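You operate a simulated robot arm through the tools that you are given. There is no shell and no other tool. Be economical: measure what you need, move in short steps, check, and stop when the job is done.

Carry out the task below with a simulated two-armed robot. There is one attempt and no reset: what you move stays moved.

JOB
Pick up the cordial bottle labelled "Gledvatra" from the cordial shelf with one hand, pass it to the other hand and put it on the clear part of the steel stand. Set down upright: cordial bottle.

It is judged by the outcome, as a careful person would: the job done as asked, and still so three seconds after it is handed in. It fails if anything else is knocked over, pushed out of place, dropped, spilled or broken.

ROBOT AND FRAMES
Two 7-joint arms with two-finger parallel grippers on one trunk, on a base that drives. Base frame: it is fixed to the floor where the robot stands at the start and does not move with it; the origin is under the middle of the robot, x ahead of it, y to its left, z up. Readings come in mm, degrees, newtons and seconds.
The left shoulder is at the start at [50, 165, 1255], the right one opposite. With the tool pointing down near the work surface each hand reaches from about 100 to 680 mm from the robot's upright axis, wherever it stands, measured 20 degrees to its own side. Places, roughly: clear part of the steel stand [300, 2500, 800]. Payload 3.91 kg a hand.
The TCP of each hand is the grasp point between the finger pads, 30 mm short of the fingertips. In the tool frame z runs along the fingers and y along their closing line. Largest opening 110 mm; finger width 20, thickness 10; the body of the gripper, 48 by 112 mm, starts 55 mm behind the TCP.
Orientation is told as [roll, pitch, yaw] about the base's x, y, z axes, in that order, counted from this pose: with the fingers straight down and closing along the base's y, the tool's x points along the base's -x, its y along +y and its z along -z.

CONTROLS
- The arms move only by the tool jog_arm. It takes "left_deltas", "right_deltas" or both (then of equal length, played together; a hand with none holds still); each is a list of rows, each a list of 7 numbers: the turn, a rotation vector about the tool's x, y, z in units of 5 degrees (1.0 is 5 degrees), then the shift along the tool's x, y, z in units of 30 mm (1.0 is 30 mm), then the closure in counts, from 0 (fully open) to 255 (shut). In form: [[rx, ry, rz, tx, ty, tz, claw], ...]. A call has 1 to 8 rows; each row shifts and turns the commanded pose from where the row before left it, along the tool's axes as they then stand. A call with a number of a shift or a turn outside -1 to 1 is refused whole. Rows are played at 5 a second. More than 50 mm and 8.6 degrees between two rows, or a gripper value outside its range, and nothing of the call is played. A pose out of reach is approached as far as the arm can. The call stops where the force on the tool passes 40 N (or 10 N more than at its start, if that is more) or the arm is blocked; 0.2 s more then pass. The fingers move at their own pace (about 45 mm/s each) and stop on an object; they squeeze with about 44 N. The grip force told is the motor's: it shows also when the fingers shut on nothing. Time passes only in rows, and 0.2 s behind the last, so rows that do not move let the fingers close. The reply holds the time, the measured pose of the TCP, the force on the tool along the base axes, the opening and the grip force, in the units named above and with some noise, with the torque about the TCP (base axes, N m) and any sound that the robot's microphone picked up, and new pictures: "show" is both (left out), scene, wrist or none (wrist: the cameras of the hands that moved).
- Cameras (640 x 400 px; columns grow to the right, rows downward): "scene" is now at [110.5, -43.8, 1447.2]; the picture's right is [-0.49, -0.87, 0.00], its down [-0.33, 0.18, -0.93] and it looks along [0.81, -0.45, -0.38] (base axes); focal length 214 px, centre (320, 200). "left" rides on the left gripper at [72, -17, -103] in its tool frame; the picture's right is [0.23, 0.97, 0.00], its down [-0.76, 0.18, -0.62] and it looks along [-0.61, 0.14, 0.78] (tool axes); focal length 222 px, centre (320, 200). "right" rides on the right gripper at [72, 17, -103] in its tool frame; the picture's right is [-0.23, 0.97, 0.00], its down [-0.76, -0.18, -0.62] and it looks along [-0.61, -0.14, 0.78] (tool axes); focal length 222 px, centre (320, 200). There is no depth. A picture from a camera that has moved, and an enlarged one, comes with that camera's place and axes in the base frame and with its lens.
- lift_body(by): slides the trunk up (or, below 0, down) by that many mm; the arms and the scene camera ride with it, the base frame stays. It gives what a move gives, with no picture.
- steer(legs): drives the robot by 1 to 6 legs, each [ahead, left, turn to the left] in mm, mm and degrees, along the robot's own axes; the way and the turn of a leg run together, so that a leg with both is an arc; at most 1500 mm and 180 degrees a leg. The arms and the cameras ride along, it lands a little off, and it stops where it bumps. It gives what a move gives, and a new picture of the scene camera.
- pan_tilt(pan, tilt): turns the head with the scene camera to pan (to the left, within 80 degrees either way) and tilt (down, from -29 to 69), counted from straight ahead of the robot. It gives what a move gives, and a new picture of the scene camera.
- enlarge(camera, box): a new picture of the part [left, top, right, bottom] of that camera's present view, enlarged. It takes no simulated time.
- sign_off(): hands the job in; it is judged then, once.

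Work in short steps. Places have to be worked out from the pictures, the camera data and where the tool is seen: move nearer, look again, correct. Check each grasp and each placing, and mend what went wrong. You have 120 turns and 260 pictures in all, those below and enlarged ones among them. Open the grippers and draw the arms clear of the work before you hand the job in, unless the task says otherwise; then end with one line.

The tools are called after "Request:" as a command line: name --argument value ..., lists and objects as JSON in quotes. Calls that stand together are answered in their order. jog_arm: Moves the arms, as the interface text tells. Its arguments: {"type":"object","properties":{"left_deltas":{"type":"array"},"right_deltas":{"type":"array"},"show":{"type":"string","enum":["both","scene","wrist","none"]}},"required":[]} The other tools are called the same way: lift_body (by) slides the trunk up or down; steer (legs) drives the base; pan_tilt (pan, tilt) turns the head that bears the scene camera; enlarge (camera, box) takes an enlarged picture of a part of a camera's view; sign_off () hands the job in.

At the start:

```text
time: 0.0
left_position: [287.3, -26.9, 1370.3]
left_tcp_rot: [0.1, 0.0, 0.0]
left_contact_force: [-0.6, 0.6, -0.9]
left_wrist_torque: [0.02, -0.02, 0.01]
left_grip_width: 110.0
left_finger_force: 0.0
right_position: [353.6, -392.6, 1000.9]
right_tcp_rot: [-0.1, 0.0, 0.0]
right_contact_force: [-0.5, 0.8, 0.5]
right_wrist_torque: [0.02, -0.04, -0.01]
right_grip_width: 110.2
right_finger_force: 0.1
trunk travel left (down, up): [-475.0, 28.0]
robot x, y, heading: [2.5, -4.6, -0.4]
head pan, tilt: [-29.1, 22.1]
```

scene: 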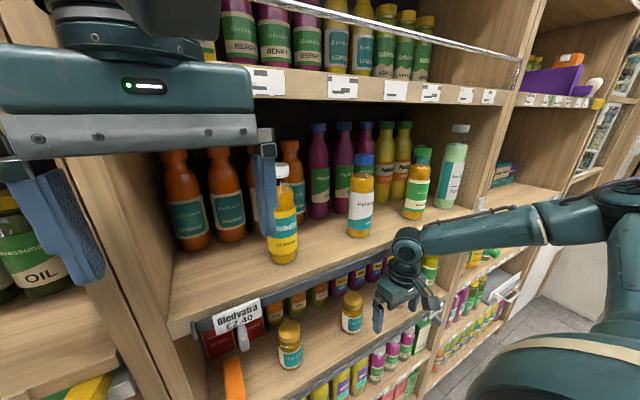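
right: 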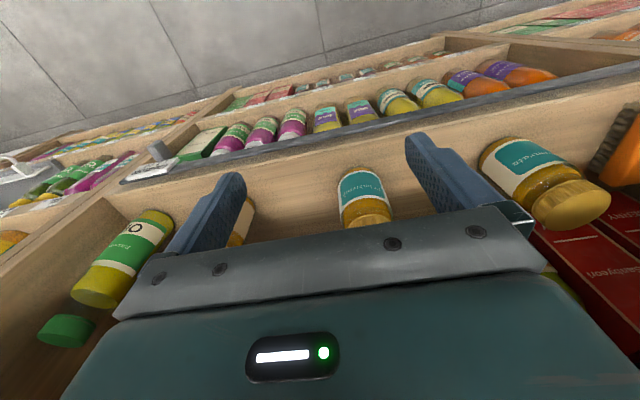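
left: 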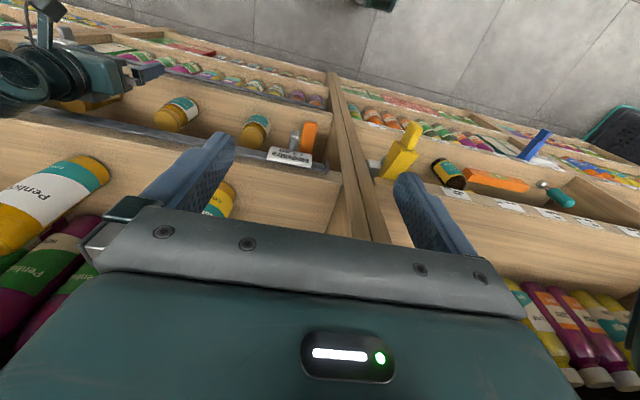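

The front bottles on the shelf are partly hidden by the left gripper, so I enlarge the scene picture to read the labels.

Request:
enlarge --camera "scene" --box '[230, 110, 490, 280]'

Request:
enlarge --camera "scene" --box '[180, 270, 440, 400]'

```text
2.35 times, centred on (360, 195) of scene
camera zoom: at [110.5, -43.8, 1447.2], right [-0.49, -0.87, 0.0], down [-0.33, 0.18, -0.93], along [0.81, -0.45, -0.38], focal length 505 px, centre (226, 212)
```

zoom: 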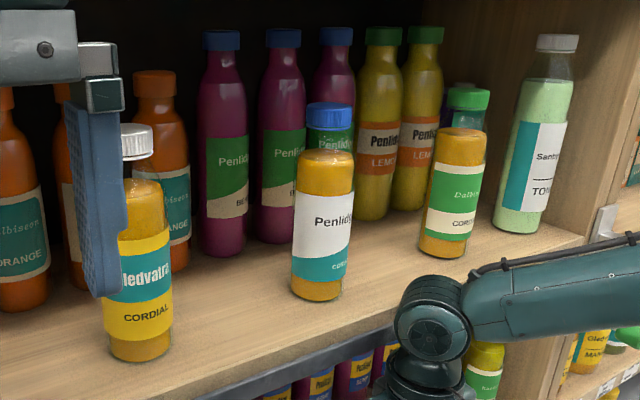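

```text
2.46 times, centred on (310, 335) of scene
camera zoom: at [110.5, -43.8, 1447.2], right [-0.49, -0.87, 0.0], down [-0.33, 0.18, -0.93], along [0.81, -0.45, -0.38], focal length 528 px, centre (345, -132)
```

zoom: 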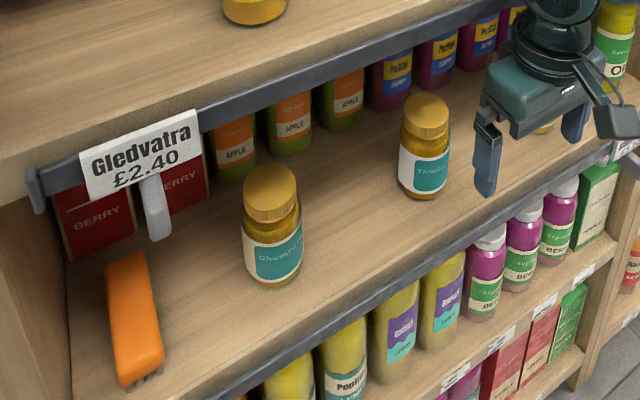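

The bottle labelled Gledvatra is the front one with the white cap. I judge it to stand at about [490, -162], base at z 1160, 59 mm across and 195 mm tall. I move the left hand aside to the left, and draw the right hand back and up.

Request:
jog_arm --left_deltas '[[0, 0, 0, 0, 1, 0, 0], [0, 0, 0, 0, 1, 0, 0], [0, 0, 0, 0, 1, 0, 0], [0, 0, 0, 0, 1, 0, 0], [0, 0, 0, 0, 1, 0, 0], [0, 0, 0, 0, 1, 0, 0], [0, 0, 0, 0, 1, 0, 0], [0, 0, 0, 0, 0, 0, 0]]' --right_deltas '[[0, 0, 0, 1, 0, 0, 0], [0, 0, 0, 1, 0, 0, 0], [0, 0, 0, 1, 0, 0, 0], [0, 0, 0, 0.3, 0, -1, 0], [0, 0, 0, 0, 0, -1, 0], [0, 0, 0, 0, 0, -1, 0], [0, 0, 0, 0, 0, -1, 0], [0, 0, 0, 0, 0, -1, 0]]' --show "scene"

```text
time: 1.8
left_position: [285.9, 183.2, 1372.0]
left_tcp_rot: [0.0, 0.0, -0.1]
left_contact_force: [0.5, 0.1, -0.2]
left_wrist_torque: [-0.01, -0.06, -0.03]
left_grip_width: 110.0
left_finger_force: 0.0
right_position: [254.0, -392.6, 1149.5]
right_tcp_rot: [-0.1, -0.1, 0.2]
right_contact_force: [0.5, -0.3, -0.4]
right_wrist_torque: [0.03, 0.01, 0.03]
right_grip_width: 109.9
right_finger_force: 0.1
trunk travel left (down, up): [-475.0, 28.0]
robot x, y, heading: [0.3, 0.1, -0.2]
head pan, tilt: [-29.1, 22.1]
camera scene: at [110.7, -44.4, 1447.1], right [-0.49, -0.87, 0.0], down [-0.33, 0.18, -0.93], along [0.81, -0.45, -0.38], focal length 214 px, centre (320, 200)
```

scene: 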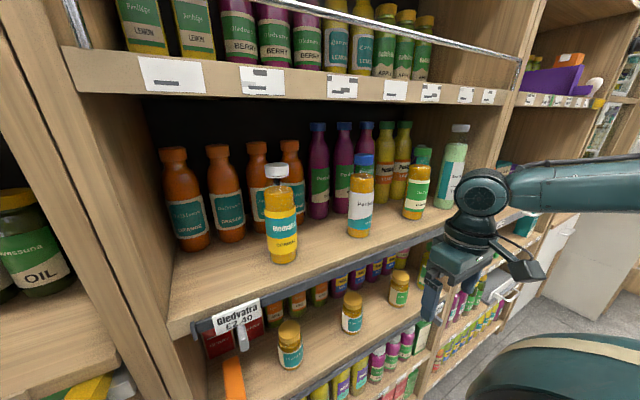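

The bottle is now fully in view. I enlarge it for a better fix.

Request:
enlarge --camera "scene" --box '[230, 150, 330, 280]'

```text
3.08 times, centred on (280, 215) of scene
camera zoom: at [110.7, -44.4, 1447.1], right [-0.49, -0.87, 0.0], down [-0.33, 0.18, -0.93], along [0.81, -0.45, -0.38], focal length 660 px, centre (443, 154)
```

zoom: 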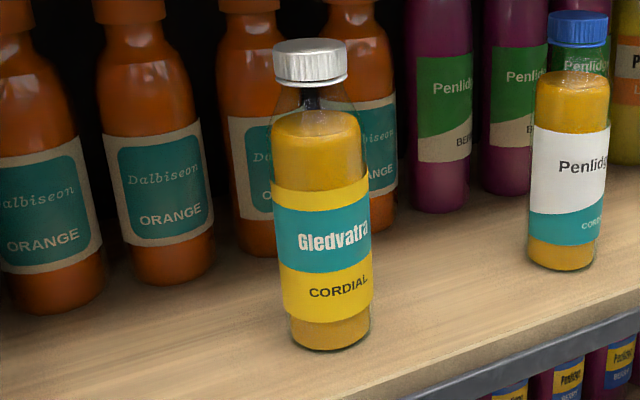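

The readings agree on the bottle axis at [487, -162], with free space around it. I raise the right hand, bring it in front of the bottle and start tilting its fingers forward.

Request:
jog_arm --right_deltas '[[0, 0, 0, 0, 0, -1, 0], [0, 0, 0, 0, 1, -1, 0], [0, 0, 0, 0, 1, -1, 0], [0, -1, 0, -0.4, 1, 0, 0], [0, -1, 0, -0.4, 1, 0, 0], [0, -1, 0, -0.4, 1, 0, 0], [0, -1, 0, -0.4, 1, 0, 0], [0, -1, 0, -0.4, 1, 0, 0]]' --show "scene"

```text
time: 3.6
left_position: [286.1, 184.9, 1371.5]
left_tcp_rot: [-0.2, 0.0, 0.1]
left_contact_force: [0.3, 0.3, -0.8]
left_wrist_torque: [-0.03, -0.02, 0.02]
left_grip_width: 110.2
left_finger_force: 0.0
right_position: [311.0, -180.3, 1251.2]
right_tcp_rot: [-0.1, -25.0, 0.1]
right_contact_force: [0.1, 0.4, -0.5]
right_wrist_torque: [-0.03, -0.03, -0.01]
right_grip_width: 109.9
right_finger_force: 0.0
trunk travel left (down, up): [-475.0, 28.0]
robot x, y, heading: [1.8, -1.1, -0.2]
head pan, tilt: [-29.1, 22.1]
camera scene: at [110.6, -42.6, 1447.2], right [-0.49, -0.87, 0.0], down [-0.33, 0.18, -0.93], along [0.81, -0.45, -0.38], focal length 214 px, centre (320, 200)
```

scene: 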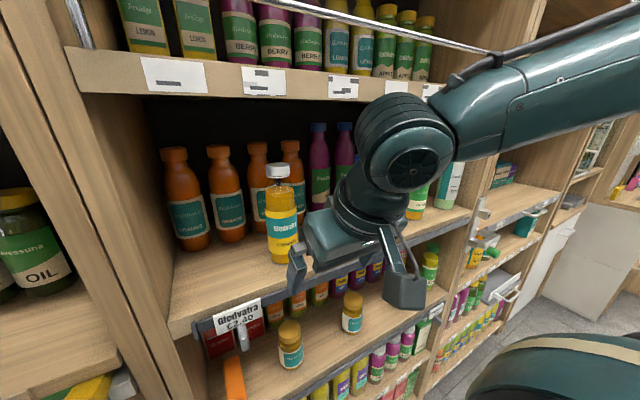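

Right hand is clear at [311, -180, 1251], tilted 25°. I finish the tilt to 60° (fingers 30° below horizontal) and centre on y = -162.

Request:
jog_arm --right_deltas '[[0, -1, 0, 0, 0.09, 0, 0], [0, -1, 0, 0, 0.09, 0, 0], [0, -1, 0, 0, 0.09, 0, 0], [0, -1, 0, 0, 0.09, 0, 0], [0, -1, 0, 0, 0.09, 0, 0], [0, -1, 0, 0, 0.09, 0, 0], [0, -1, 0, 0, 0.07, 0, 0], [0, 0, 0, 0, 0, 0, 0]]'

```text
time: 5.4
left_position: [285.3, 182.5, 1371.6]
left_tcp_rot: [0.1, 0.0, 0.0]
left_contact_force: [0.4, -0.4, -0.2]
left_wrist_torque: [-0.01, -0.02, -0.02]
left_grip_width: 109.9
left_finger_force: 0.1
right_position: [364.2, -137.2, 1303.9]
right_tcp_rot: [0.0, -60.0, 0.0]
right_contact_force: [-0.1, 0.3, 0.3]
right_wrist_torque: [0.02, 0.03, 0.01]
right_grip_width: 110.1
right_finger_force: 0.1
right hand out of reach, approached as far as the arm can: row 2, 3, 4, 5, 6, 7
trunk travel left (down, up): [-475.0, 28.0]
robot x, y, heading: [-1.6, -1.5, 0.1]
head pan, tilt: [-29.1, 22.1]
camera scene: at [110.2, -43.9, 1447.2], right [-0.49, -0.87, 0.0], down [-0.33, 0.18, -0.93], along [0.81, -0.45, -0.38], focal length 214 px, centre (320, 200)
camera right: at [237.9, -121.1, 1291.8], right [0.11, 0.97, 0.2], down [-0.16, -0.18, 0.97], along [0.98, -0.14, 0.13], focal length 222 px, centre (320, 200)
```

scene: 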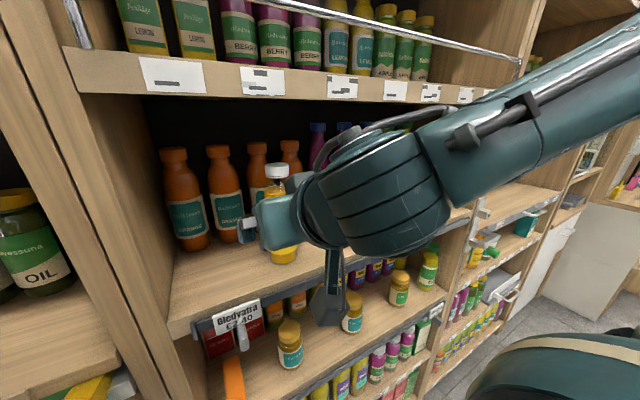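
right: 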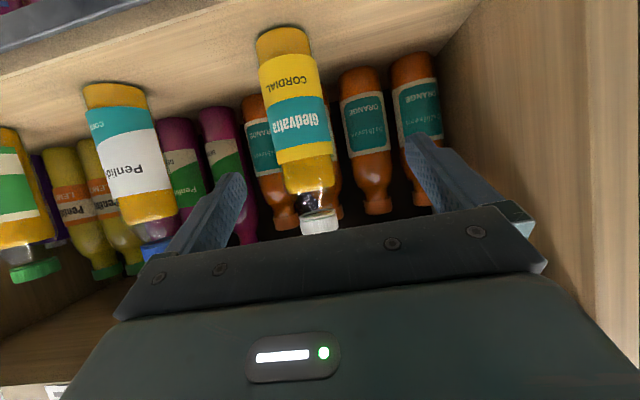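

The right hand went as near the target as it could: it is now at [364, -137, 1304] because that tilt isn't reachable so close to the body. I make one small forward row to see how the pose follows.

Request:
jog_arm --right_deltas '[[0, 0, 0, 0, -0.4, 1, 0], [0, 0, 0, 0, -0.4, 0, 0]]' --show "none"

```text
time: 6.0
left_position: [286.0, 183.9, 1371.7]
left_tcp_rot: [0.0, -0.2, 0.0]
left_contact_force: [-0.7, -0.4, -0.5]
left_wrist_torque: [-0.02, 0.01, 0.03]
left_grip_width: 110.0
left_finger_force: 0.1
right_position: [391.7, -163.8, 1289.4]
right_tcp_rot: [-0.1, -60.0, 0.0]
right_contact_force: [-0.7, -0.1, -0.1]
right_wrist_torque: [-0.03, 0.0, 0.0]
right_grip_width: 110.0
right_finger_force: 0.0
trunk travel left (down, up): [-475.0, 28.0]
robot x, y, heading: [-1.5, 1.0, -0.2]
head pan, tilt: [-29.1, 22.1]
```

The command follows from the real pose. I approach along the fingers to about 35 mm short of the bottle axis, then look.

Request:
jog_arm --right_deltas '[[0, 0, 0, 0.7, 0, 0.5, 0], [0, 0, 0, 0, 0, 0.9, 0], [0, 0, 0, 0, 0, 0.9, 0], [0, 0, 0, 0, 0, 0.5, 0], [0, 0, 0, 0, 0, 0, 0]]'

```text
time: 7.2
left_position: [286.0, 183.7, 1371.7]
left_tcp_rot: [-0.1, -0.1, 0.1]
left_contact_force: [0.2, -1.0, 0.1]
left_wrist_torque: [0.01, -0.03, 0.01]
left_grip_width: 110.1
left_finger_force: 0.0
right_position: [464.0, -157.8, 1235.6]
right_tcp_rot: [0.0, -60.0, 0.1]
right_contact_force: [-0.1, 0.1, 0.3]
right_wrist_torque: [0.04, 0.02, -0.02]
right_grip_width: 110.0
right_finger_force: 0.0
right hand out of reach, approached as far as the arm can: row 1
trunk travel left (down, up): [-475.0, 28.0]
robot x, y, heading: [-0.3, 0.9, 0.0]
head pan, tilt: [-29.1, 22.1]
camera scene: at [110.4, -43.8, 1447.2], right [-0.49, -0.87, 0.0], down [-0.33, 0.18, -0.93], along [0.81, -0.45, -0.38], focal length 214 px, centre (320, 200)
camera right: at [335.7, -141.9, 1222.0], right [0.11, 0.97, 0.2], down [-0.16, -0.18, 0.97], along [0.98, -0.14, 0.14], focal length 222 px, centre (320, 200)
```

scene: 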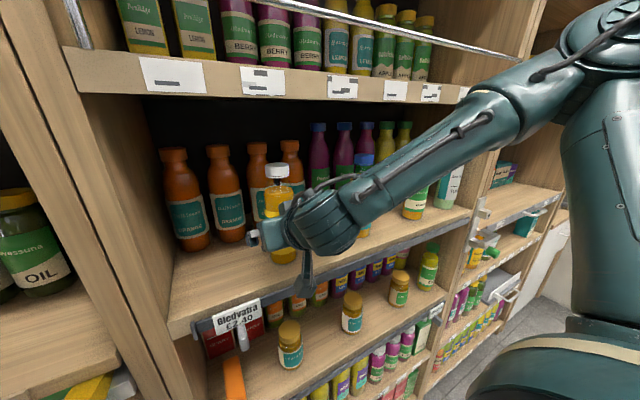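
right: 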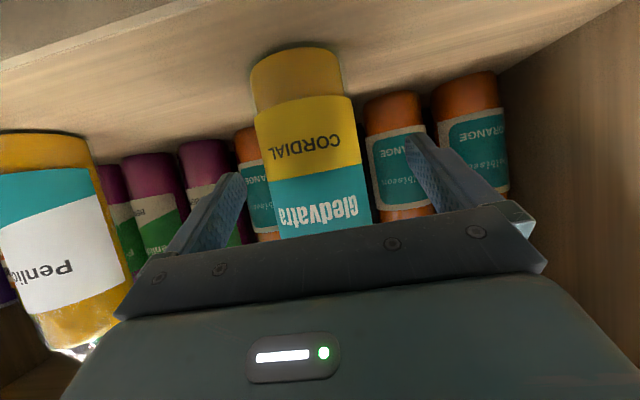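

From the wrist camera the bottle axis comes out at y ≈ -165. I go on to [480, -164, 1210], still open.

Request:
jog_arm --right_deltas '[[0, 0, 0, 0.23, -0.1, 0.45, 0], [0, 0, 0, 0.23, -0.1, 0.45, 0], [0, 0, 0, 0, 0, 0, 0]]'

```text
time: 8.0
left_position: [285.3, 183.5, 1372.4]
left_tcp_rot: [-0.1, 0.0, 0.1]
left_contact_force: [-0.4, -0.5, 0.5]
left_wrist_torque: [0.0, 0.02, -0.02]
left_grip_width: 110.0
left_finger_force: 0.1
right_position: [479.1, -163.1, 1208.1]
right_tcp_rot: [0.0, -60.1, 0.1]
right_contact_force: [-0.7, -0.1, -0.6]
right_wrist_torque: [-0.01, -0.06, -0.01]
right_grip_width: 110.1
right_finger_force: 0.0
trunk travel left (down, up): [-475.0, 28.0]
robot x, y, heading: [-0.2, 3.9, -0.2]
head pan, tilt: [-29.1, 22.1]
camera scene: at [110.2, -43.7, 1447.2], right [-0.49, -0.87, 0.0], down [-0.33, 0.18, -0.93], along [0.81, -0.45, -0.38], focal length 214 px, centre (320, 200)
camera right: at [352.3, -147.6, 1195.7], right [0.11, 0.97, 0.2], down [-0.16, -0.18, 0.97], along [0.98, -0.14, 0.13], focal length 222 px, centre (320, 200)
```

scene: 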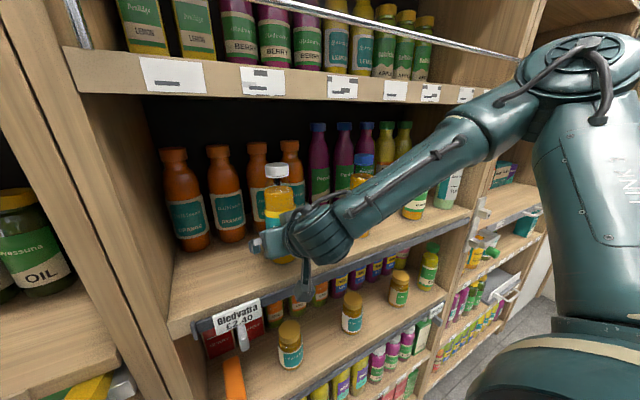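
right: 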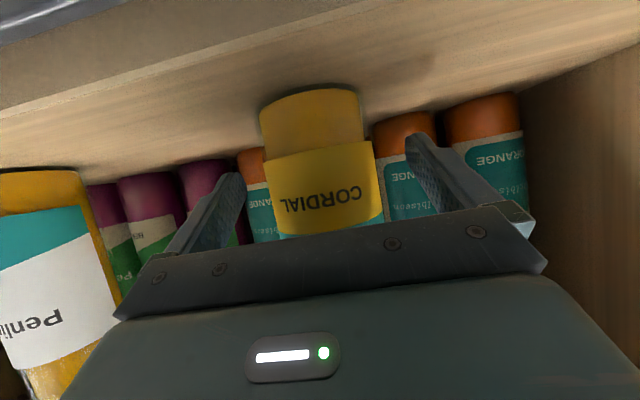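

The bottle sits between the fingers with no contact. I close.

Request:
jog_arm --right_deltas '[[0, 0, 0, 0, 0, 0, 255], [0, 0, 0, 0, 0, 0, 255], [0, 0, 0, 0, 0, 0, 255], [0, 0, 0, 0, 0, 0, 255], [0, 0, 0, 0, 0, 0, 255], [0, 0, 0, 0, 0, 0, 255]]'

```text
time: 9.4
left_position: [285.1, 183.9, 1371.9]
left_tcp_rot: [0.0, 0.0, 0.0]
left_contact_force: [-0.5, -0.4, 1.0]
left_wrist_torque: [0.0, -0.01, 0.01]
left_grip_width: 110.2
left_finger_force: 0.0
right_position: [479.5, -164.8, 1208.8]
right_tcp_rot: [0.0, -60.0, 0.2]
right_contact_force: [-1.3, 1.8, -0.1]
right_wrist_torque: [0.18, 0.04, 0.03]
right_grip_width: 59.6
right_finger_force: 44.2
trunk travel left (down, up): [-475.0, 28.0]
robot x, y, heading: [-3.0, -1.4, -0.2]
head pan, tilt: [-29.1, 22.1]
camera scene: at [110.4, -43.6, 1447.2], right [-0.49, -0.87, 0.0], down [-0.33, 0.18, -0.93], along [0.81, -0.45, -0.38], focal length 214 px, centre (320, 200)
camera right: at [352.3, -147.4, 1195.9], right [0.11, 0.97, 0.2], down [-0.16, -0.18, 0.97], along [0.98, -0.14, 0.13], focal length 222 px, centre (320, 200)
```

scene: 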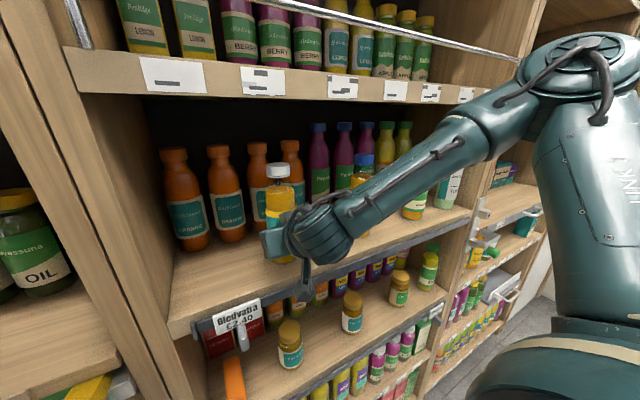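
right: 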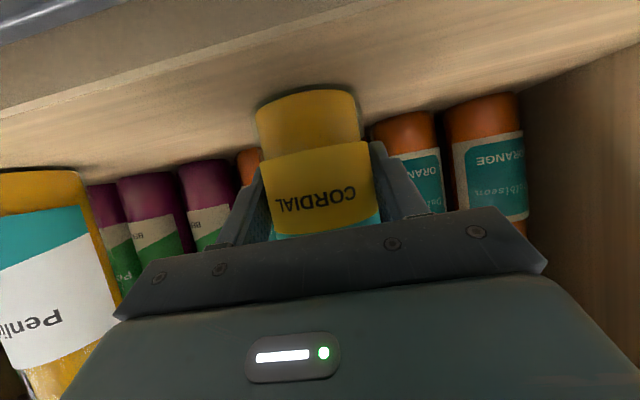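

Grip holds at 59.6 mm. I lift by about 45 mm straight up.

Request:
jog_arm --right_deltas '[[0, 0, 0, -0.43, 0, -0.25, 255], [0, 0, 0, -0.43, 0, -0.25, 255], [0, 0, 0, -0.43, 0, -0.25, 255], [0, 0, 0, 0, 0, 0, 255]]'

```text
time: 10.4
left_position: [287.7, 183.7, 1371.5]
left_tcp_rot: [0.0, -0.1, -0.1]
left_contact_force: [0.2, 0.4, -0.2]
left_wrist_torque: [-0.02, 0.0, 0.01]
left_grip_width: 109.8
left_finger_force: 0.1
right_position: [480.4, -164.0, 1252.5]
right_tcp_rot: [0.0, -59.9, 0.1]
right_contact_force: [-0.1, -0.5, -6.1]
right_wrist_torque: [0.0, -0.01, -0.04]
right_grip_width: 59.6
right_finger_force: 43.6
trunk travel left (down, up): [-475.0, 28.0]
robot x, y, heading: [4.4, 3.1, -0.2]
head pan, tilt: [-29.1, 22.1]
camera scene: at [111.3, -44.0, 1447.1], right [-0.49, -0.87, 0.0], down [-0.33, 0.18, -0.93], along [0.81, -0.45, -0.38], focal length 214 px, centre (320, 200)
camera right: at [352.7, -147.7, 1239.9], right [0.11, 0.97, 0.2], down [-0.16, -0.18, 0.97], along [0.98, -0.14, 0.13], focal length 222 px, centre (320, 200)
```

scene: 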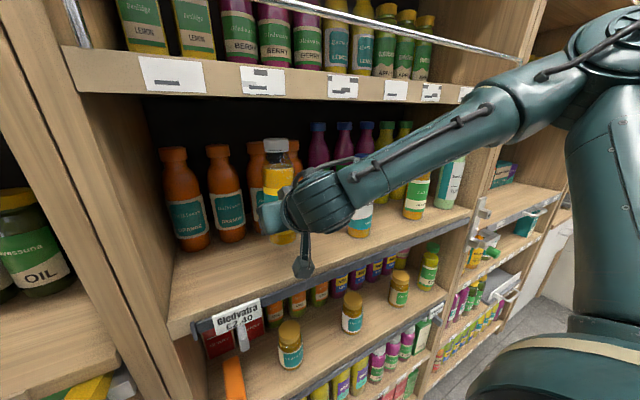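
right: 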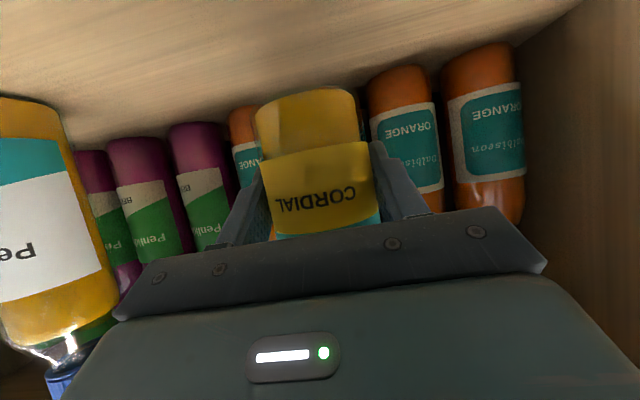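

Lifted cleanly (about 6 N of load). I drive straight back 250 mm to bring the bottle out of the shelf.

Request:
steer --legs '[[-250, 0, 0]]'

Request:
pan_tilt --pan 75 --tilt 20

```text
time: 12.2
left_position: [38.5, 183.7, 1371.8]
left_tcp_rot: [0.0, 0.1, 0.1]
left_contact_force: [0.6, -0.1, 0.8]
left_wrist_torque: [-0.01, -0.04, -0.05]
left_grip_width: 110.1
left_finger_force: 0.1
right_position: [232.4, -163.0, 1253.5]
right_tcp_rot: [0.0, -60.0, 0.1]
right_contact_force: [-0.9, 0.8, -6.2]
right_wrist_torque: [0.03, 0.01, 0.0]
right_grip_width: 59.4
right_finger_force: 43.3
trunk travel left (down, up): [-475.0, 28.0]
robot x, y, heading: [-250.5, -1.5, 0.2]
head pan, tilt: [-29.1, 22.1]
camera scene: at [-136.6, -44.0, 1447.2], right [-0.48, -0.87, 0.0], down [-0.33, 0.18, -0.93], along [0.81, -0.45, -0.38], focal length 214 px, centre (320, 200)
```

scene: 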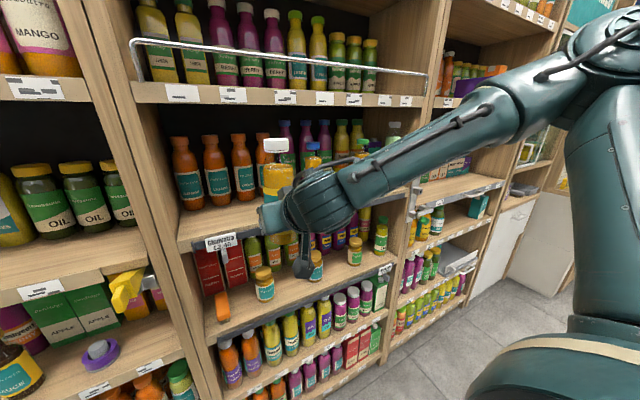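

```text
time: 14.0
left_position: [38.8, 184.9, 1372.5]
left_tcp_rot: [0.0, 0.0, 0.1]
left_contact_force: [0.1, -0.5, -0.7]
left_wrist_torque: [-0.02, -0.02, -0.02]
left_grip_width: 109.9
left_finger_force: 0.0
right_position: [232.8, -164.1, 1252.1]
right_tcp_rot: [0.0, -59.9, 0.1]
right_contact_force: [0.1, -1.0, -5.9]
right_wrist_torque: [0.0, 0.0, 0.01]
right_grip_width: 59.4
right_finger_force: 43.9
trunk travel left (down, up): [-475.0, 28.0]
robot x, y, heading: [-247.4, 0.5, -0.0]
head pan, tilt: [75.0, 20.0]
camera scene: at [-193.1, 91.0, 1450.5], right [0.97, -0.26, 0.0], down [-0.09, -0.33, -0.94], along [0.24, 0.91, -0.34], focal length 214 px, centre (320, 200)
```

scene: 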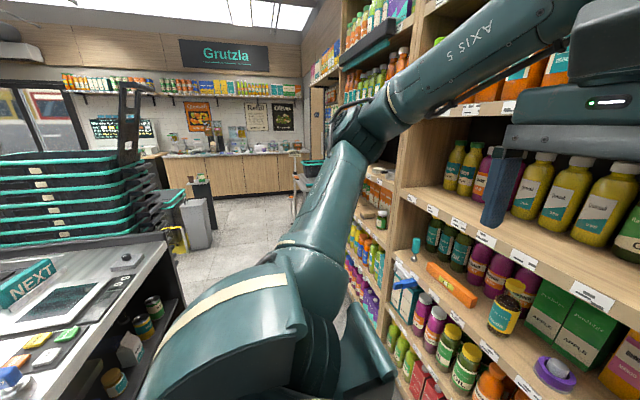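

The bottle is out in the open. Plan for the handover: the left hand takes it from above, gripping the upper body, while the right holds it low. I bring the right hand toward the middle and a bit lower, and raise the left one a little.

Request:
jog_arm --right_deltas '[[0, 0, 0, 0.3, 0.87, 0.173, 255], [0, 0, 0, 0.3, 0.87, 0.173, 255], [0, 0, 0, 0.3, 0.87, 0.173, 255], [0, 0, 0, 0.3, 0.87, 0.173, 255], [0, 0, 0, 0.3, 0.87, 0.173, 255], [0, 0, 0, 0, 0, 0, 255]]' --left_deltas '[[0, 0, 0, 0, 0, -1, 0], [0, 0, 0, 0, 0, -0.3, 0], [0, 0, 0, 0, 0, 0, 0], [0, 0, 0, 0, 0, 0, 0], [0, 0, 0, 0, 0, 0, 0], [0, 0, 0, 0, 0, 0, 0]]' --show "none"

Request:
pan_tilt --pan 0 --tilt 25

```text
time: 15.4
left_position: [37.8, 184.0, 1409.6]
left_tcp_rot: [0.0, 0.0, 0.1]
left_contact_force: [-0.3, -0.3, 0.3]
left_wrist_torque: [-0.02, 0.0, -0.02]
left_grip_width: 110.0
left_finger_force: 0.0
right_position: [232.2, -86.8, 1209.8]
right_tcp_rot: [0.0, -59.9, 0.1]
right_contact_force: [0.2, -0.8, -5.1]
right_wrist_torque: [-0.01, 0.01, 0.0]
right_grip_width: 59.4
right_finger_force: 44.1
right hand out of reach, approached as far as the arm can: row 4, 5
trunk travel left (down, up): [-475.0, 28.0]
robot x, y, heading: [-247.9, 1.0, 0.5]
head pan, tilt: [75.0, 20.0]
```

```text
time: 16.9
left_position: [38.9, 185.2, 1410.1]
left_tcp_rot: [0.0, 0.1, 0.1]
left_contact_force: [0.6, -0.3, -0.9]
left_wrist_torque: [-0.01, 0.05, 0.03]
left_grip_width: 110.0
left_finger_force: 0.0
right_position: [229.5, -86.2, 1211.0]
right_tcp_rot: [0.1, -59.9, 0.1]
right_contact_force: [-0.1, -0.3, -5.6]
right_wrist_torque: [-0.03, 0.02, 0.01]
right_grip_width: 59.7
right_finger_force: 44.1
trunk travel left (down, up): [-475.0, 28.0]
robot x, y, heading: [-248.3, -1.4, 0.1]
head pan, tilt: [0.0, 25.0]
camera scene: at [-125.0, 1.3, 1442.4], right [0.0, -1.0, 0.0], down [-0.42, 0.0, -0.91], along [0.91, 0.0, -0.42], focal length 214 px, centre (320, 200)
```

scene: 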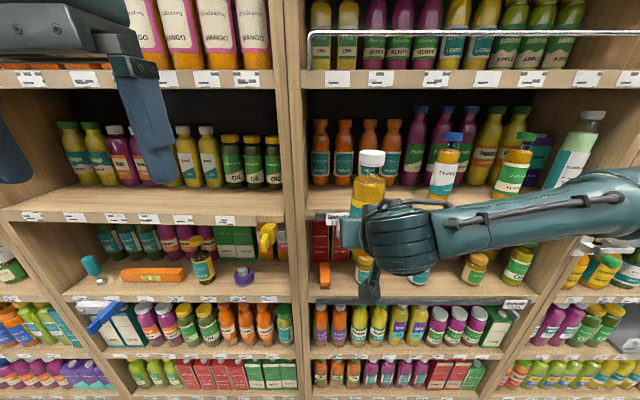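

The bottle is upright, with its axis at about [238, -87] and its cap top at about 1362. I move the left hand forward and partway over, staying above the cap height.

Request:
jog_arm --left_deltas '[[0, 0, 0, -0.95, 0, -0.7, 0], [0, 0, 0, -0.95, 0, 0, 0], [0, 0, 0, -0.95, 0, 0, 0], [0, 0, 0, -0.95, -1, 0, 0], [0, 0, 0, -0.95, -1, 0, 0], [0, 0, 0, -0.95, -1, 0, 0], [0, 0, 0, -0.93, -1, 0, 0], [0, 0, 0, 0, -1, 0, 0]]'

```text
time: 18.7
left_position: [237.6, 34.1, 1433.0]
left_tcp_rot: [0.0, 0.0, 0.1]
left_contact_force: [-0.6, 0.1, 0.0]
left_wrist_torque: [0.02, 0.03, 0.02]
left_grip_width: 109.5
left_finger_force: 0.1
right_position: [230.7, -86.9, 1210.4]
right_tcp_rot: [0.1, -59.9, 0.2]
right_contact_force: [0.1, -0.1, -5.4]
right_wrist_torque: [-0.01, 0.0, 0.04]
right_grip_width: 59.4
right_finger_force: 44.0
trunk travel left (down, up): [-475.0, 28.0]
robot x, y, heading: [-250.7, 0.8, 0.1]
head pan, tilt: [0.0, 25.0]
camera scene: at [-125.6, 0.3, 1442.4], right [0.0, -1.0, 0.0], down [-0.42, 0.0, -0.91], along [0.91, 0.0, -0.42], focal length 214 px, centre (320, 200)
camera left: at [163.9, 17.2, 1535.9], right [-0.23, 0.97, 0.0], down [0.76, 0.18, 0.62], along [0.61, 0.14, -0.78], focal length 222 px, centre (320, 200)
```

scene: 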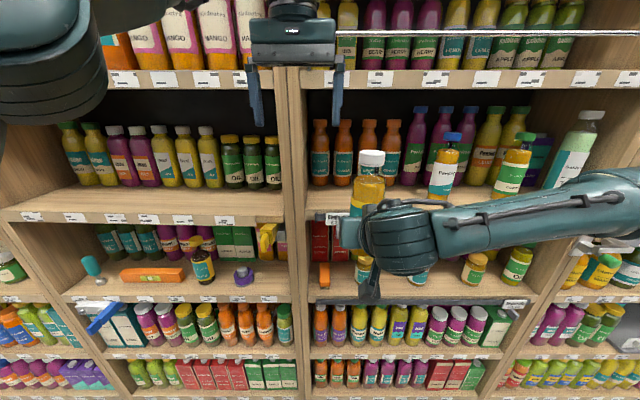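
left: 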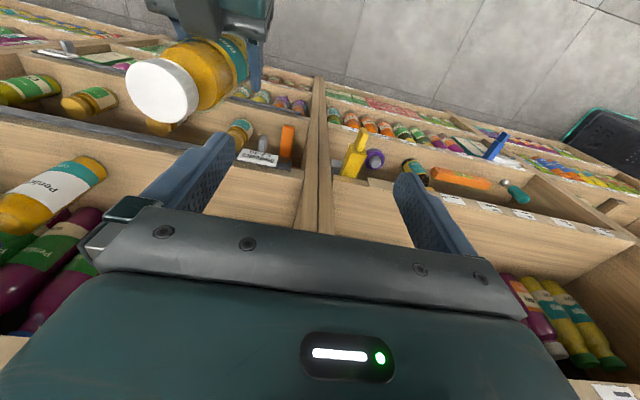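

From the left camera the cap is at about [229, -85]. I move the left hand over it and look again.

Request:
jog_arm --left_deltas '[[0, 0, 0, 0, -1, 0, 0], [0, 0, 0, 0, -1, 0, 0], [0, 0, 0, 0, -1, 0, 0], [0, 0, 0, 0, -1, 0, 0], [0, 0, 0, 0, 0, 0, 0]]'

```text
time: 19.9
left_position: [214.3, -53.6, 1411.4]
left_tcp_rot: [-0.5, 0.0, 0.6]
left_contact_force: [-0.7, -0.7, 0.2]
left_wrist_torque: [0.0, 0.0, -0.01]
left_grip_width: 109.7
left_finger_force: 0.1
left hand out of reach, approached as far as the arm can: row 1, 2, 3, 4
right_position: [231.2, -86.8, 1210.4]
right_tcp_rot: [0.0, -59.9, 0.1]
right_contact_force: [-0.2, 0.2, -6.6]
right_wrist_torque: [0.0, 0.0, 0.02]
right_grip_width: 59.6
right_finger_force: 44.1
trunk travel left (down, up): [-475.0, 28.0]
robot x, y, heading: [-245.3, 0.3, 0.2]
head pan, tilt: [0.0, 25.0]
camera scene: at [-125.3, 1.3, 1442.4], right [0.0, -1.0, 0.0], down [-0.42, 0.0, -0.91], along [0.91, 0.0, -0.42], focal length 214 px, centre (320, 200)
camera left: at [141.8, -71.3, 1516.4], right [-0.24, 0.97, -0.01], down [0.76, 0.19, 0.62], along [0.61, 0.14, -0.78], focal length 222 px, centre (320, 200)
```

scene: 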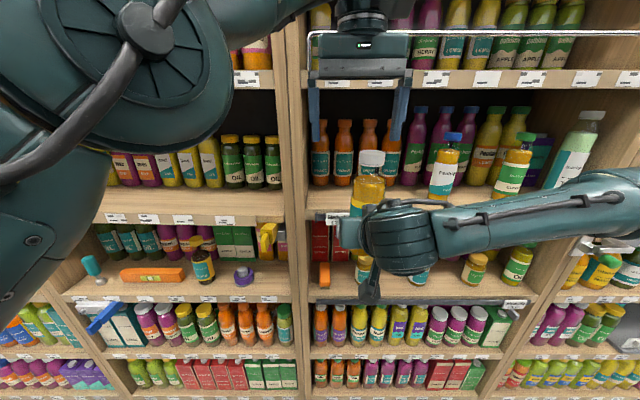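
left: 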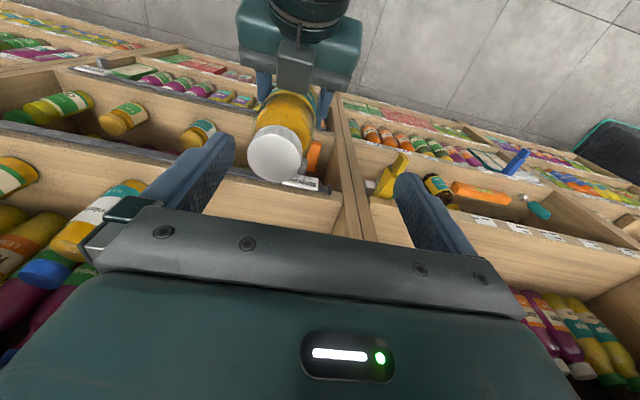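

The left arm can't reach that far at this height. I move it back left, and yaw the right hand 40° to the left so it can bring the bottle nearer to the middle.

Request:
jog_arm --left_deltas '[[0, 0, 0, 0, 1, 0, 0], [0, 0, 0, 0, 1, 0, 0], [0, 0, 0, 0, 1, 0, 0], [0, 0, 0, 0, 1, 0, 0], [0, 0, 0, 0, 1, 0, 0], [0, 0, 0, 0, 0, 0, 0], [0, 0, 0, 0, 0, 0, 0], [0, 0, 0, 0, 0, 0, 0]]' --right_deltas '[[-0.866, 0, -0.5, 0, 0, 0, 255], [-0.866, 0, -0.5, 0, 0, 0, 255], [-0.866, 0, -0.5, 0, 0, 0, 255], [-0.866, 0, -0.5, 0, 0, 0, 255], [-0.866, 0, -0.5, 0, 0, 0, 255], [-0.866, 0, -0.5, 0, 0, 0, 255], [-0.866, 0, -0.5, 0, 0, 0, 255], [-0.866, 0, -0.5, 0, 0, 0, 255]]' --show "scene"

```text
time: 21.7
left_position: [212.1, 90.5, 1410.1]
left_tcp_rot: [0.0, 0.0, 0.1]
left_contact_force: [0.0, -0.2, 0.4]
left_wrist_torque: [0.01, 0.0, -0.02]
left_grip_width: 110.1
left_finger_force: 0.0
right_position: [229.6, -86.3, 1209.4]
right_tcp_rot: [0.2, -59.9, 40.1]
right_contact_force: [0.5, -0.1, -6.0]
right_wrist_torque: [-0.02, 0.01, -0.03]
right_grip_width: 59.3
right_finger_force: 43.5
trunk travel left (down, up): [-475.0, 28.0]
robot x, y, heading: [-246.9, -1.0, -0.0]
head pan, tilt: [0.0, 25.0]
camera scene: at [-125.1, 1.0, 1442.4], right [0.0, -1.0, 0.0], down [-0.42, 0.0, -0.91], along [0.91, 0.0, -0.42], focal length 214 px, centre (320, 200)
```

scene: 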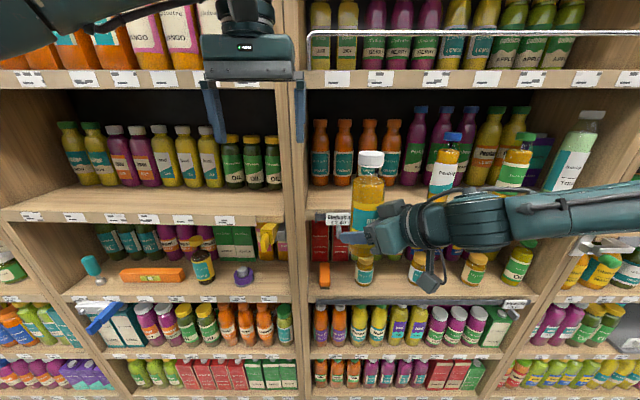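

The yaw worked and the bottle stays upright. I now bring it left, nearer and lower, to about [170, 10, 1150].

Request:
jog_arm --right_deltas '[[0, 0, 0, 0.29, 0.75, 0.29, 255], [0, 0, 0, 0.29, 0.75, 0.29, 255], [0, 0, 0, 0.29, 0.75, 0.29, 255], [0, 0, 0, 0.29, 0.75, 0.29, 255], [0, 0, 0, 0.29, 0.75, 0.29, 255], [0, 0, 0, 0, 0, 0, 255]]'

```text
time: 23.1
left_position: [212.5, 92.0, 1410.3]
left_tcp_rot: [-0.1, 0.0, 0.1]
left_contact_force: [-0.2, 1.0, 0.2]
left_wrist_torque: [0.0, 0.01, 0.01]
left_grip_width: 109.9
left_finger_force: 0.1
right_position: [168.5, 2.5, 1150.3]
right_tcp_rot: [0.1, -59.9, 40.2]
right_contact_force: [-0.2, 0.6, -5.7]
right_wrist_torque: [0.03, -0.01, -0.03]
right_grip_width: 59.4
right_finger_force: 44.1
right hand out of reach, approached as far as the arm can: row 5
trunk travel left (down, up): [-475.0, 28.0]
robot x, y, heading: [-245.1, 1.3, 0.1]
head pan, tilt: [0.0, 25.0]
camera scene: at [-125.3, 1.5, 1442.4], right [0.0, -1.0, 0.0], down [-0.42, 0.0, -0.91], along [0.91, 0.0, -0.42], focal length 214 px, centre (320, 200)
camera right: at [60.0, -65.6, 1138.9], right [-0.54, 0.82, 0.2], down [-0.01, -0.24, 0.97], along [0.84, 0.52, 0.13], focal length 222 px, centre (320, 200)
```

scene: 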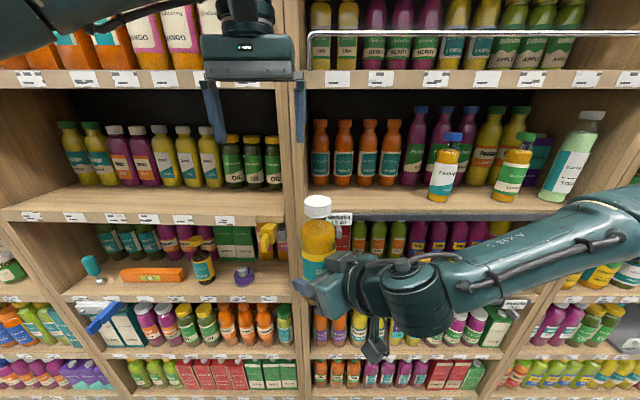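
right: 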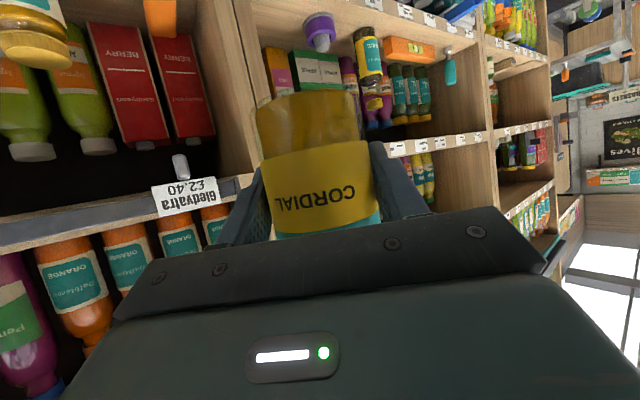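

The bottle axis is now at about [175, 6] with its cap top at about 1302. I bring the left hand over it with the tips at about 1340.

Request:
jog_arm --left_deltas '[[0, 0, 0, 0.4, -0.95, 0, 0], [0, 0, 0, 0.4, -0.95, 0, 0], [0, 0, 0, 0.4, -0.95, 0.3, 0], [0, 0, 0, 0, 0, 1, 0], [0, 0, 0, 0, 0, 0, 0]]'

```text
time: 24.3
left_position: [176.5, 6.1, 1372.1]
left_tcp_rot: [0.0, -0.1, 0.1]
left_contact_force: [-0.1, -1.5, -0.2]
left_wrist_torque: [0.01, 0.0, 0.01]
left_grip_width: 110.1
left_finger_force: 0.1
right_position: [168.0, 1.6, 1150.1]
right_tcp_rot: [0.2, -59.9, 39.9]
right_contact_force: [0.0, -0.6, -6.2]
right_wrist_torque: [0.0, -0.01, 0.04]
right_grip_width: 59.6
right_finger_force: 44.6
trunk travel left (down, up): [-475.0, 28.0]
robot x, y, heading: [-244.7, -1.8, 0.0]
head pan, tilt: [0.0, 25.0]
camera scene: at [-125.6, 0.6, 1442.4], right [0.0, -1.0, 0.0], down [-0.42, 0.0, -0.91], along [0.91, 0.0, -0.42], focal length 214 px, centre (320, 200)
camera left: at [102.9, -11.0, 1475.7], right [-0.23, 0.97, 0.0], down [0.76, 0.18, 0.62], along [0.61, 0.14, -0.78], focal length 222 px, centre (320, 200)
```

scene: 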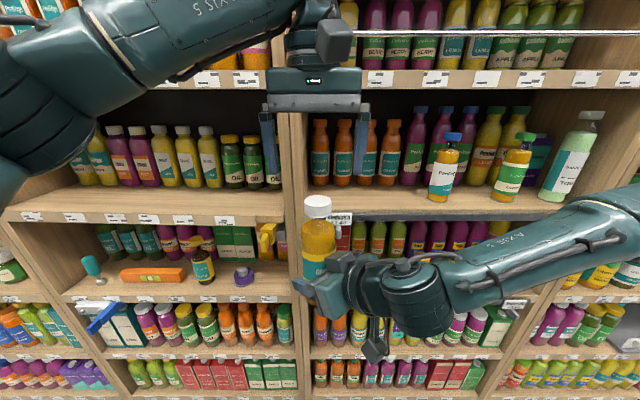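
left: 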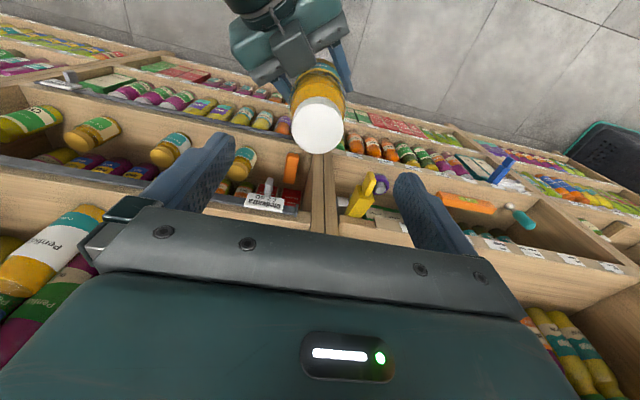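

The left camera places the cap axis nearer to [171, 4]. I enlarge both views to check the shoulder shape and alignment before lowering.

Request:
enlarge --camera "scene" --box '[270, 180, 370, 300]'

Request:
enlarge --camera "left" --box '[230, 50, 410, 170]'

```text
3.33 times, centred on (320, 240) of scene
camera zoom: at [-125.6, 0.6, 1442.4], right [0.0, -1.0, 0.0], down [-0.42, 0.0, -0.91], along [0.91, 0.0, -0.42], focal length 715 px, centre (320, 67)
```

zoom: 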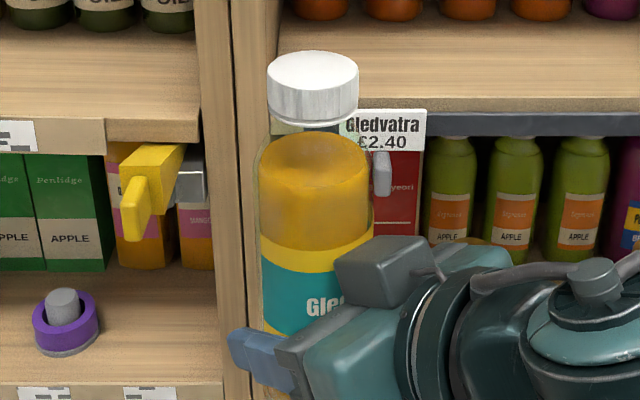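

```text
3.33 times, centred on (320, 110) of left
camera zoom: at [102.9, -11.0, 1475.7], right [-0.23, 0.97, 0.0], down [0.76, 0.18, 0.62], along [0.61, 0.14, -0.78], focal length 740 px, centre (320, 500)
```

zoom: 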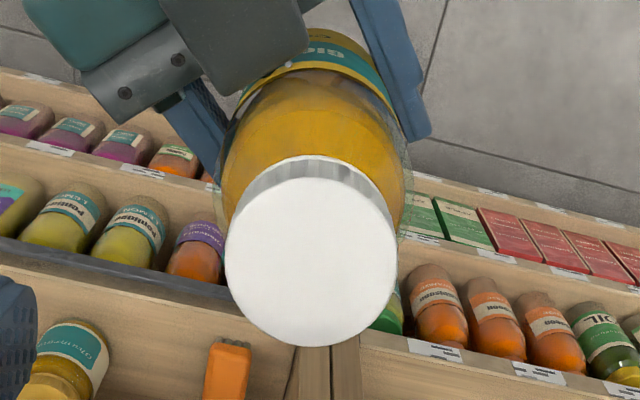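

The cap axis is at [170, 3], and the body keeps its full width to about +152 mm above the base. I correct and lower the left hand partway.

Request:
jog_arm --left_deltas '[[0, 0, 0, 0.22, -0.1, 0.3, 0], [0, 0, 0, 0, 0, 0.8, 0], [0, 0, 0, 0, 0, 0.8, 0], [0, 0, 0, 0, 0, 0.8, 0], [0, 0, 0, 0, 0, 0, 0]]'

```text
time: 25.5
left_position: [169.1, 3.7, 1289.3]
left_tcp_rot: [0.0, 0.0, 0.2]
left_contact_force: [0.1, -0.5, 0.0]
left_wrist_torque: [-0.03, 0.01, -0.02]
left_grip_width: 110.3
left_finger_force: 0.0
right_position: [168.5, 3.3, 1151.2]
right_tcp_rot: [0.1, -59.9, 40.1]
right_contact_force: [-0.9, -0.6, -6.0]
right_wrist_torque: [0.05, 0.02, 0.02]
right_grip_width: 59.8
right_finger_force: 43.7
trunk travel left (down, up): [-475.0, 28.0]
robot x, y, heading: [-248.8, -1.1, 0.2]
head pan, tilt: [0.0, 25.0]
camera scene: at [-125.4, 1.2, 1442.4], right [0.0, -1.0, 0.0], down [-0.42, 0.0, -0.91], along [0.91, 0.0, -0.42], focal length 214 px, centre (320, 200)
camera left: at [95.7, -13.9, 1393.0], right [-0.23, 0.97, 0.0], down [0.76, 0.18, 0.62], along [0.61, 0.14, -0.78], focal length 222 px, centre (320, 200)
```

scene: 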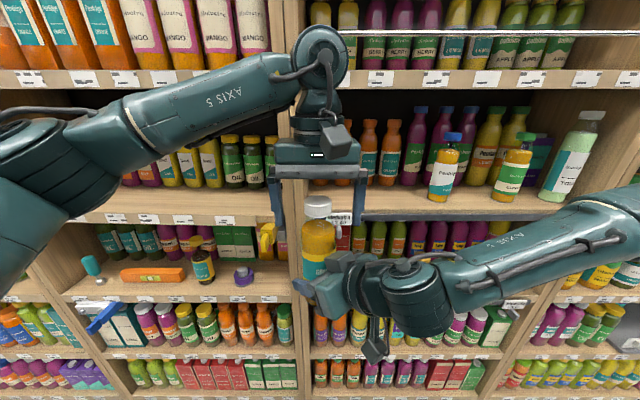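
left: 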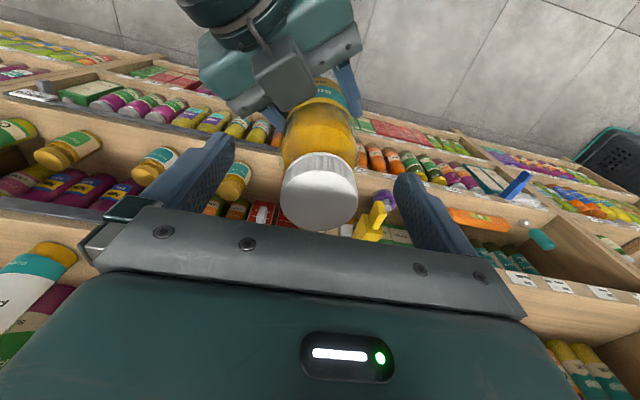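

The alignment is good (cap at about [166, 2]). I lower the last 34 mm in small rows.

Request:
jog_arm --left_deltas '[[0, 0, 0, 0.08, -0.04, 0.4, 0], [0, 0, 0, 0, 0, 0.4, 0], [0, 0, 0, 0, 0, 0.33, 0], [0, 0, 0, 0, 0, 0, 0]]'

Request:
enlarge --camera "scene" --box '[260, 130, 380, 300]'

```text
time: 26.5
left_position: [167.3, 2.0, 1256.9]
left_tcp_rot: [0.0, 0.0, 0.0]
left_contact_force: [0.0, -0.4, -0.5]
left_wrist_torque: [0.03, 0.01, 0.0]
left_grip_width: 109.7
left_finger_force: 0.1
right_position: [168.4, 1.7, 1150.9]
right_tcp_rot: [0.1, -60.0, 40.1]
right_contact_force: [-0.1, 0.3, -6.7]
right_wrist_torque: [0.02, -0.01, -0.03]
right_grip_width: 59.7
right_finger_force: 43.7
trunk travel left (down, up): [-475.0, 28.0]
robot x, y, heading: [-246.0, -0.0, 0.0]
head pan, tilt: [0.0, 25.0]
camera scene: at [-125.2, 1.3, 1442.4], right [0.0, -1.0, 0.0], down [-0.42, 0.0, -0.91], along [0.91, 0.0, -0.42], focal length 214 px, centre (320, 200)
camera left: at [94.1, -15.8, 1360.6], right [-0.23, 0.97, 0.0], down [0.76, 0.18, 0.62], along [0.61, 0.14, -0.78], focal length 222 px, centre (320, 200)
```

scene: 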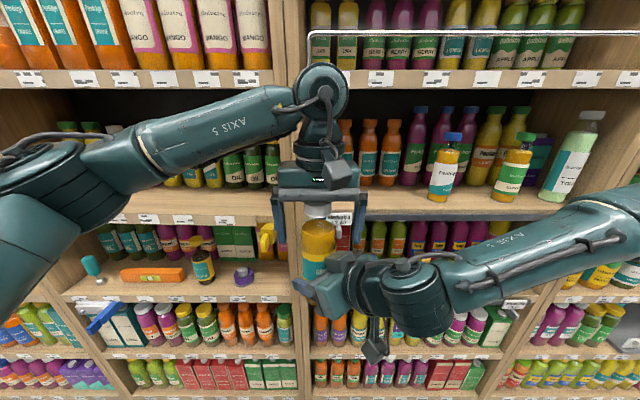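
left: 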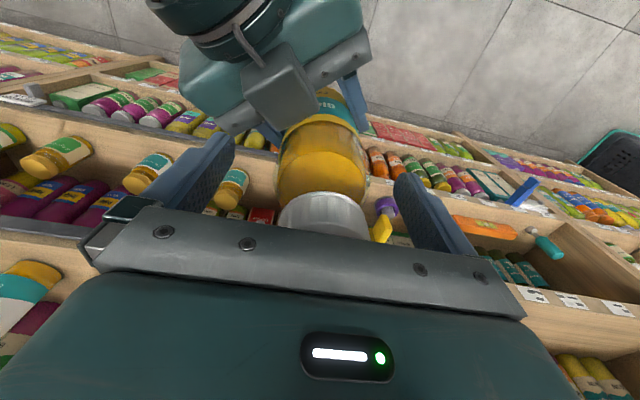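

```text
2.35 times, centred on (320, 215) of scene
camera zoom: at [-125.2, 1.3, 1442.4], right [0.0, -1.0, 0.0], down [-0.42, 0.0, -0.91], along [0.91, 0.0, -0.42], focal length 505 px, centre (320, 165)
```

zoom: 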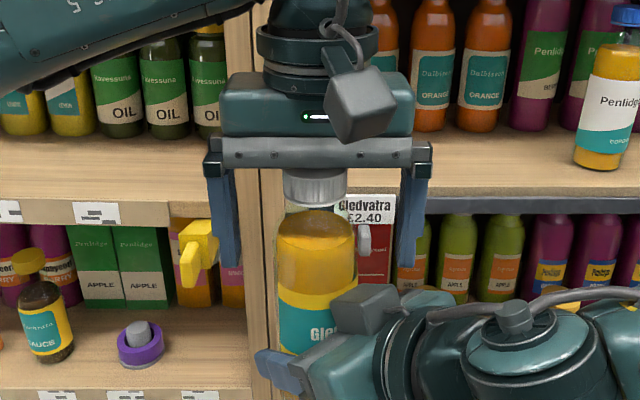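

The fingers straddle the upper body, with the palm just clear of the cap. I close the left hand while the right one still holds.

Request:
jog_arm --left_deltas '[[0, 0, 0, 0, 0, 0, 255], [0, 0, 0, 0, 0, 0, 255], [0, 0, 0, 0, 0, 0, 255], [0, 0, 0, 0, 0, 0, 255], [0, 0, 0, 0, 0, 0, 255], [0, 0, 0, 0, 0, 0, 255]]'

Request:
enlarge --camera "scene" --box '[260, 130, 380, 300]'

```text
time: 27.9
left_position: [168.1, 2.9, 1256.9]
left_tcp_rot: [0.1, 0.0, 0.3]
left_contact_force: [3.6, 16.0, -0.3]
left_wrist_torque: [0.41, -0.29, 0.33]
left_grip_width: 59.5
left_finger_force: 44.2
right_position: [169.1, 2.4, 1151.0]
right_tcp_rot: [0.2, -59.9, 39.8]
right_contact_force: [-3.1, -15.4, -3.9]
right_wrist_torque: [1.23, -0.11, -0.29]
right_grip_width: 59.4
right_finger_force: 43.8
trunk travel left (down, up): [-475.0, 28.0]
robot x, y, heading: [-245.9, 1.1, 0.2]
head pan, tilt: [0.0, 25.0]
camera scene: at [-125.1, 1.3, 1442.4], right [0.0, -1.0, 0.0], down [-0.42, 0.0, -0.91], along [0.91, 0.0, -0.42], focal length 214 px, centre (320, 200)
camera left: at [94.7, -15.4, 1360.5], right [-0.23, 0.97, 0.0], down [0.76, 0.18, 0.62], along [0.61, 0.15, -0.78], focal length 222 px, centre (320, 200)
```

scene: 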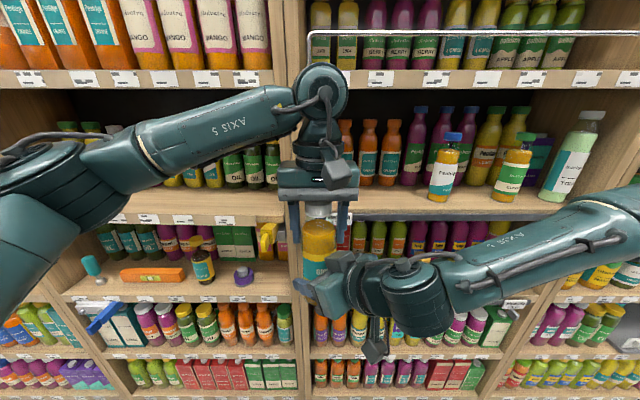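
left: 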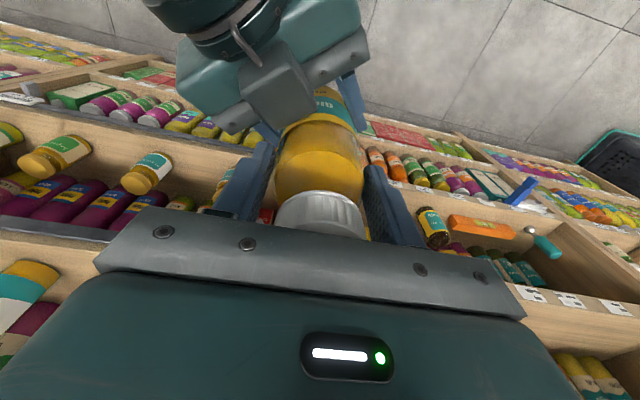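

```text
2.35 times, centred on (320, 215) of scene
camera zoom: at [-125.1, 1.3, 1442.4], right [0.0, -1.0, 0.0], down [-0.42, 0.0, -0.91], along [0.91, 0.0, -0.42], focal length 505 px, centre (320, 165)
```

zoom: 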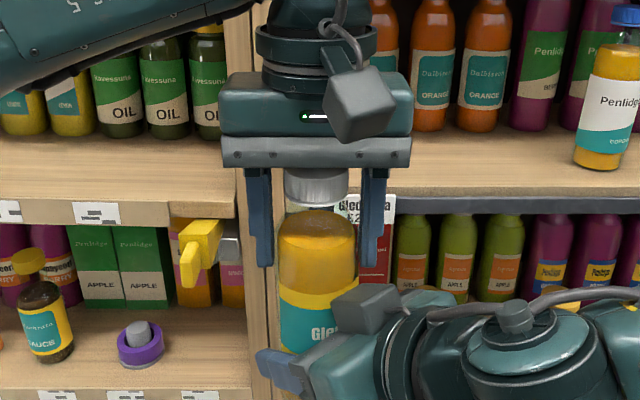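

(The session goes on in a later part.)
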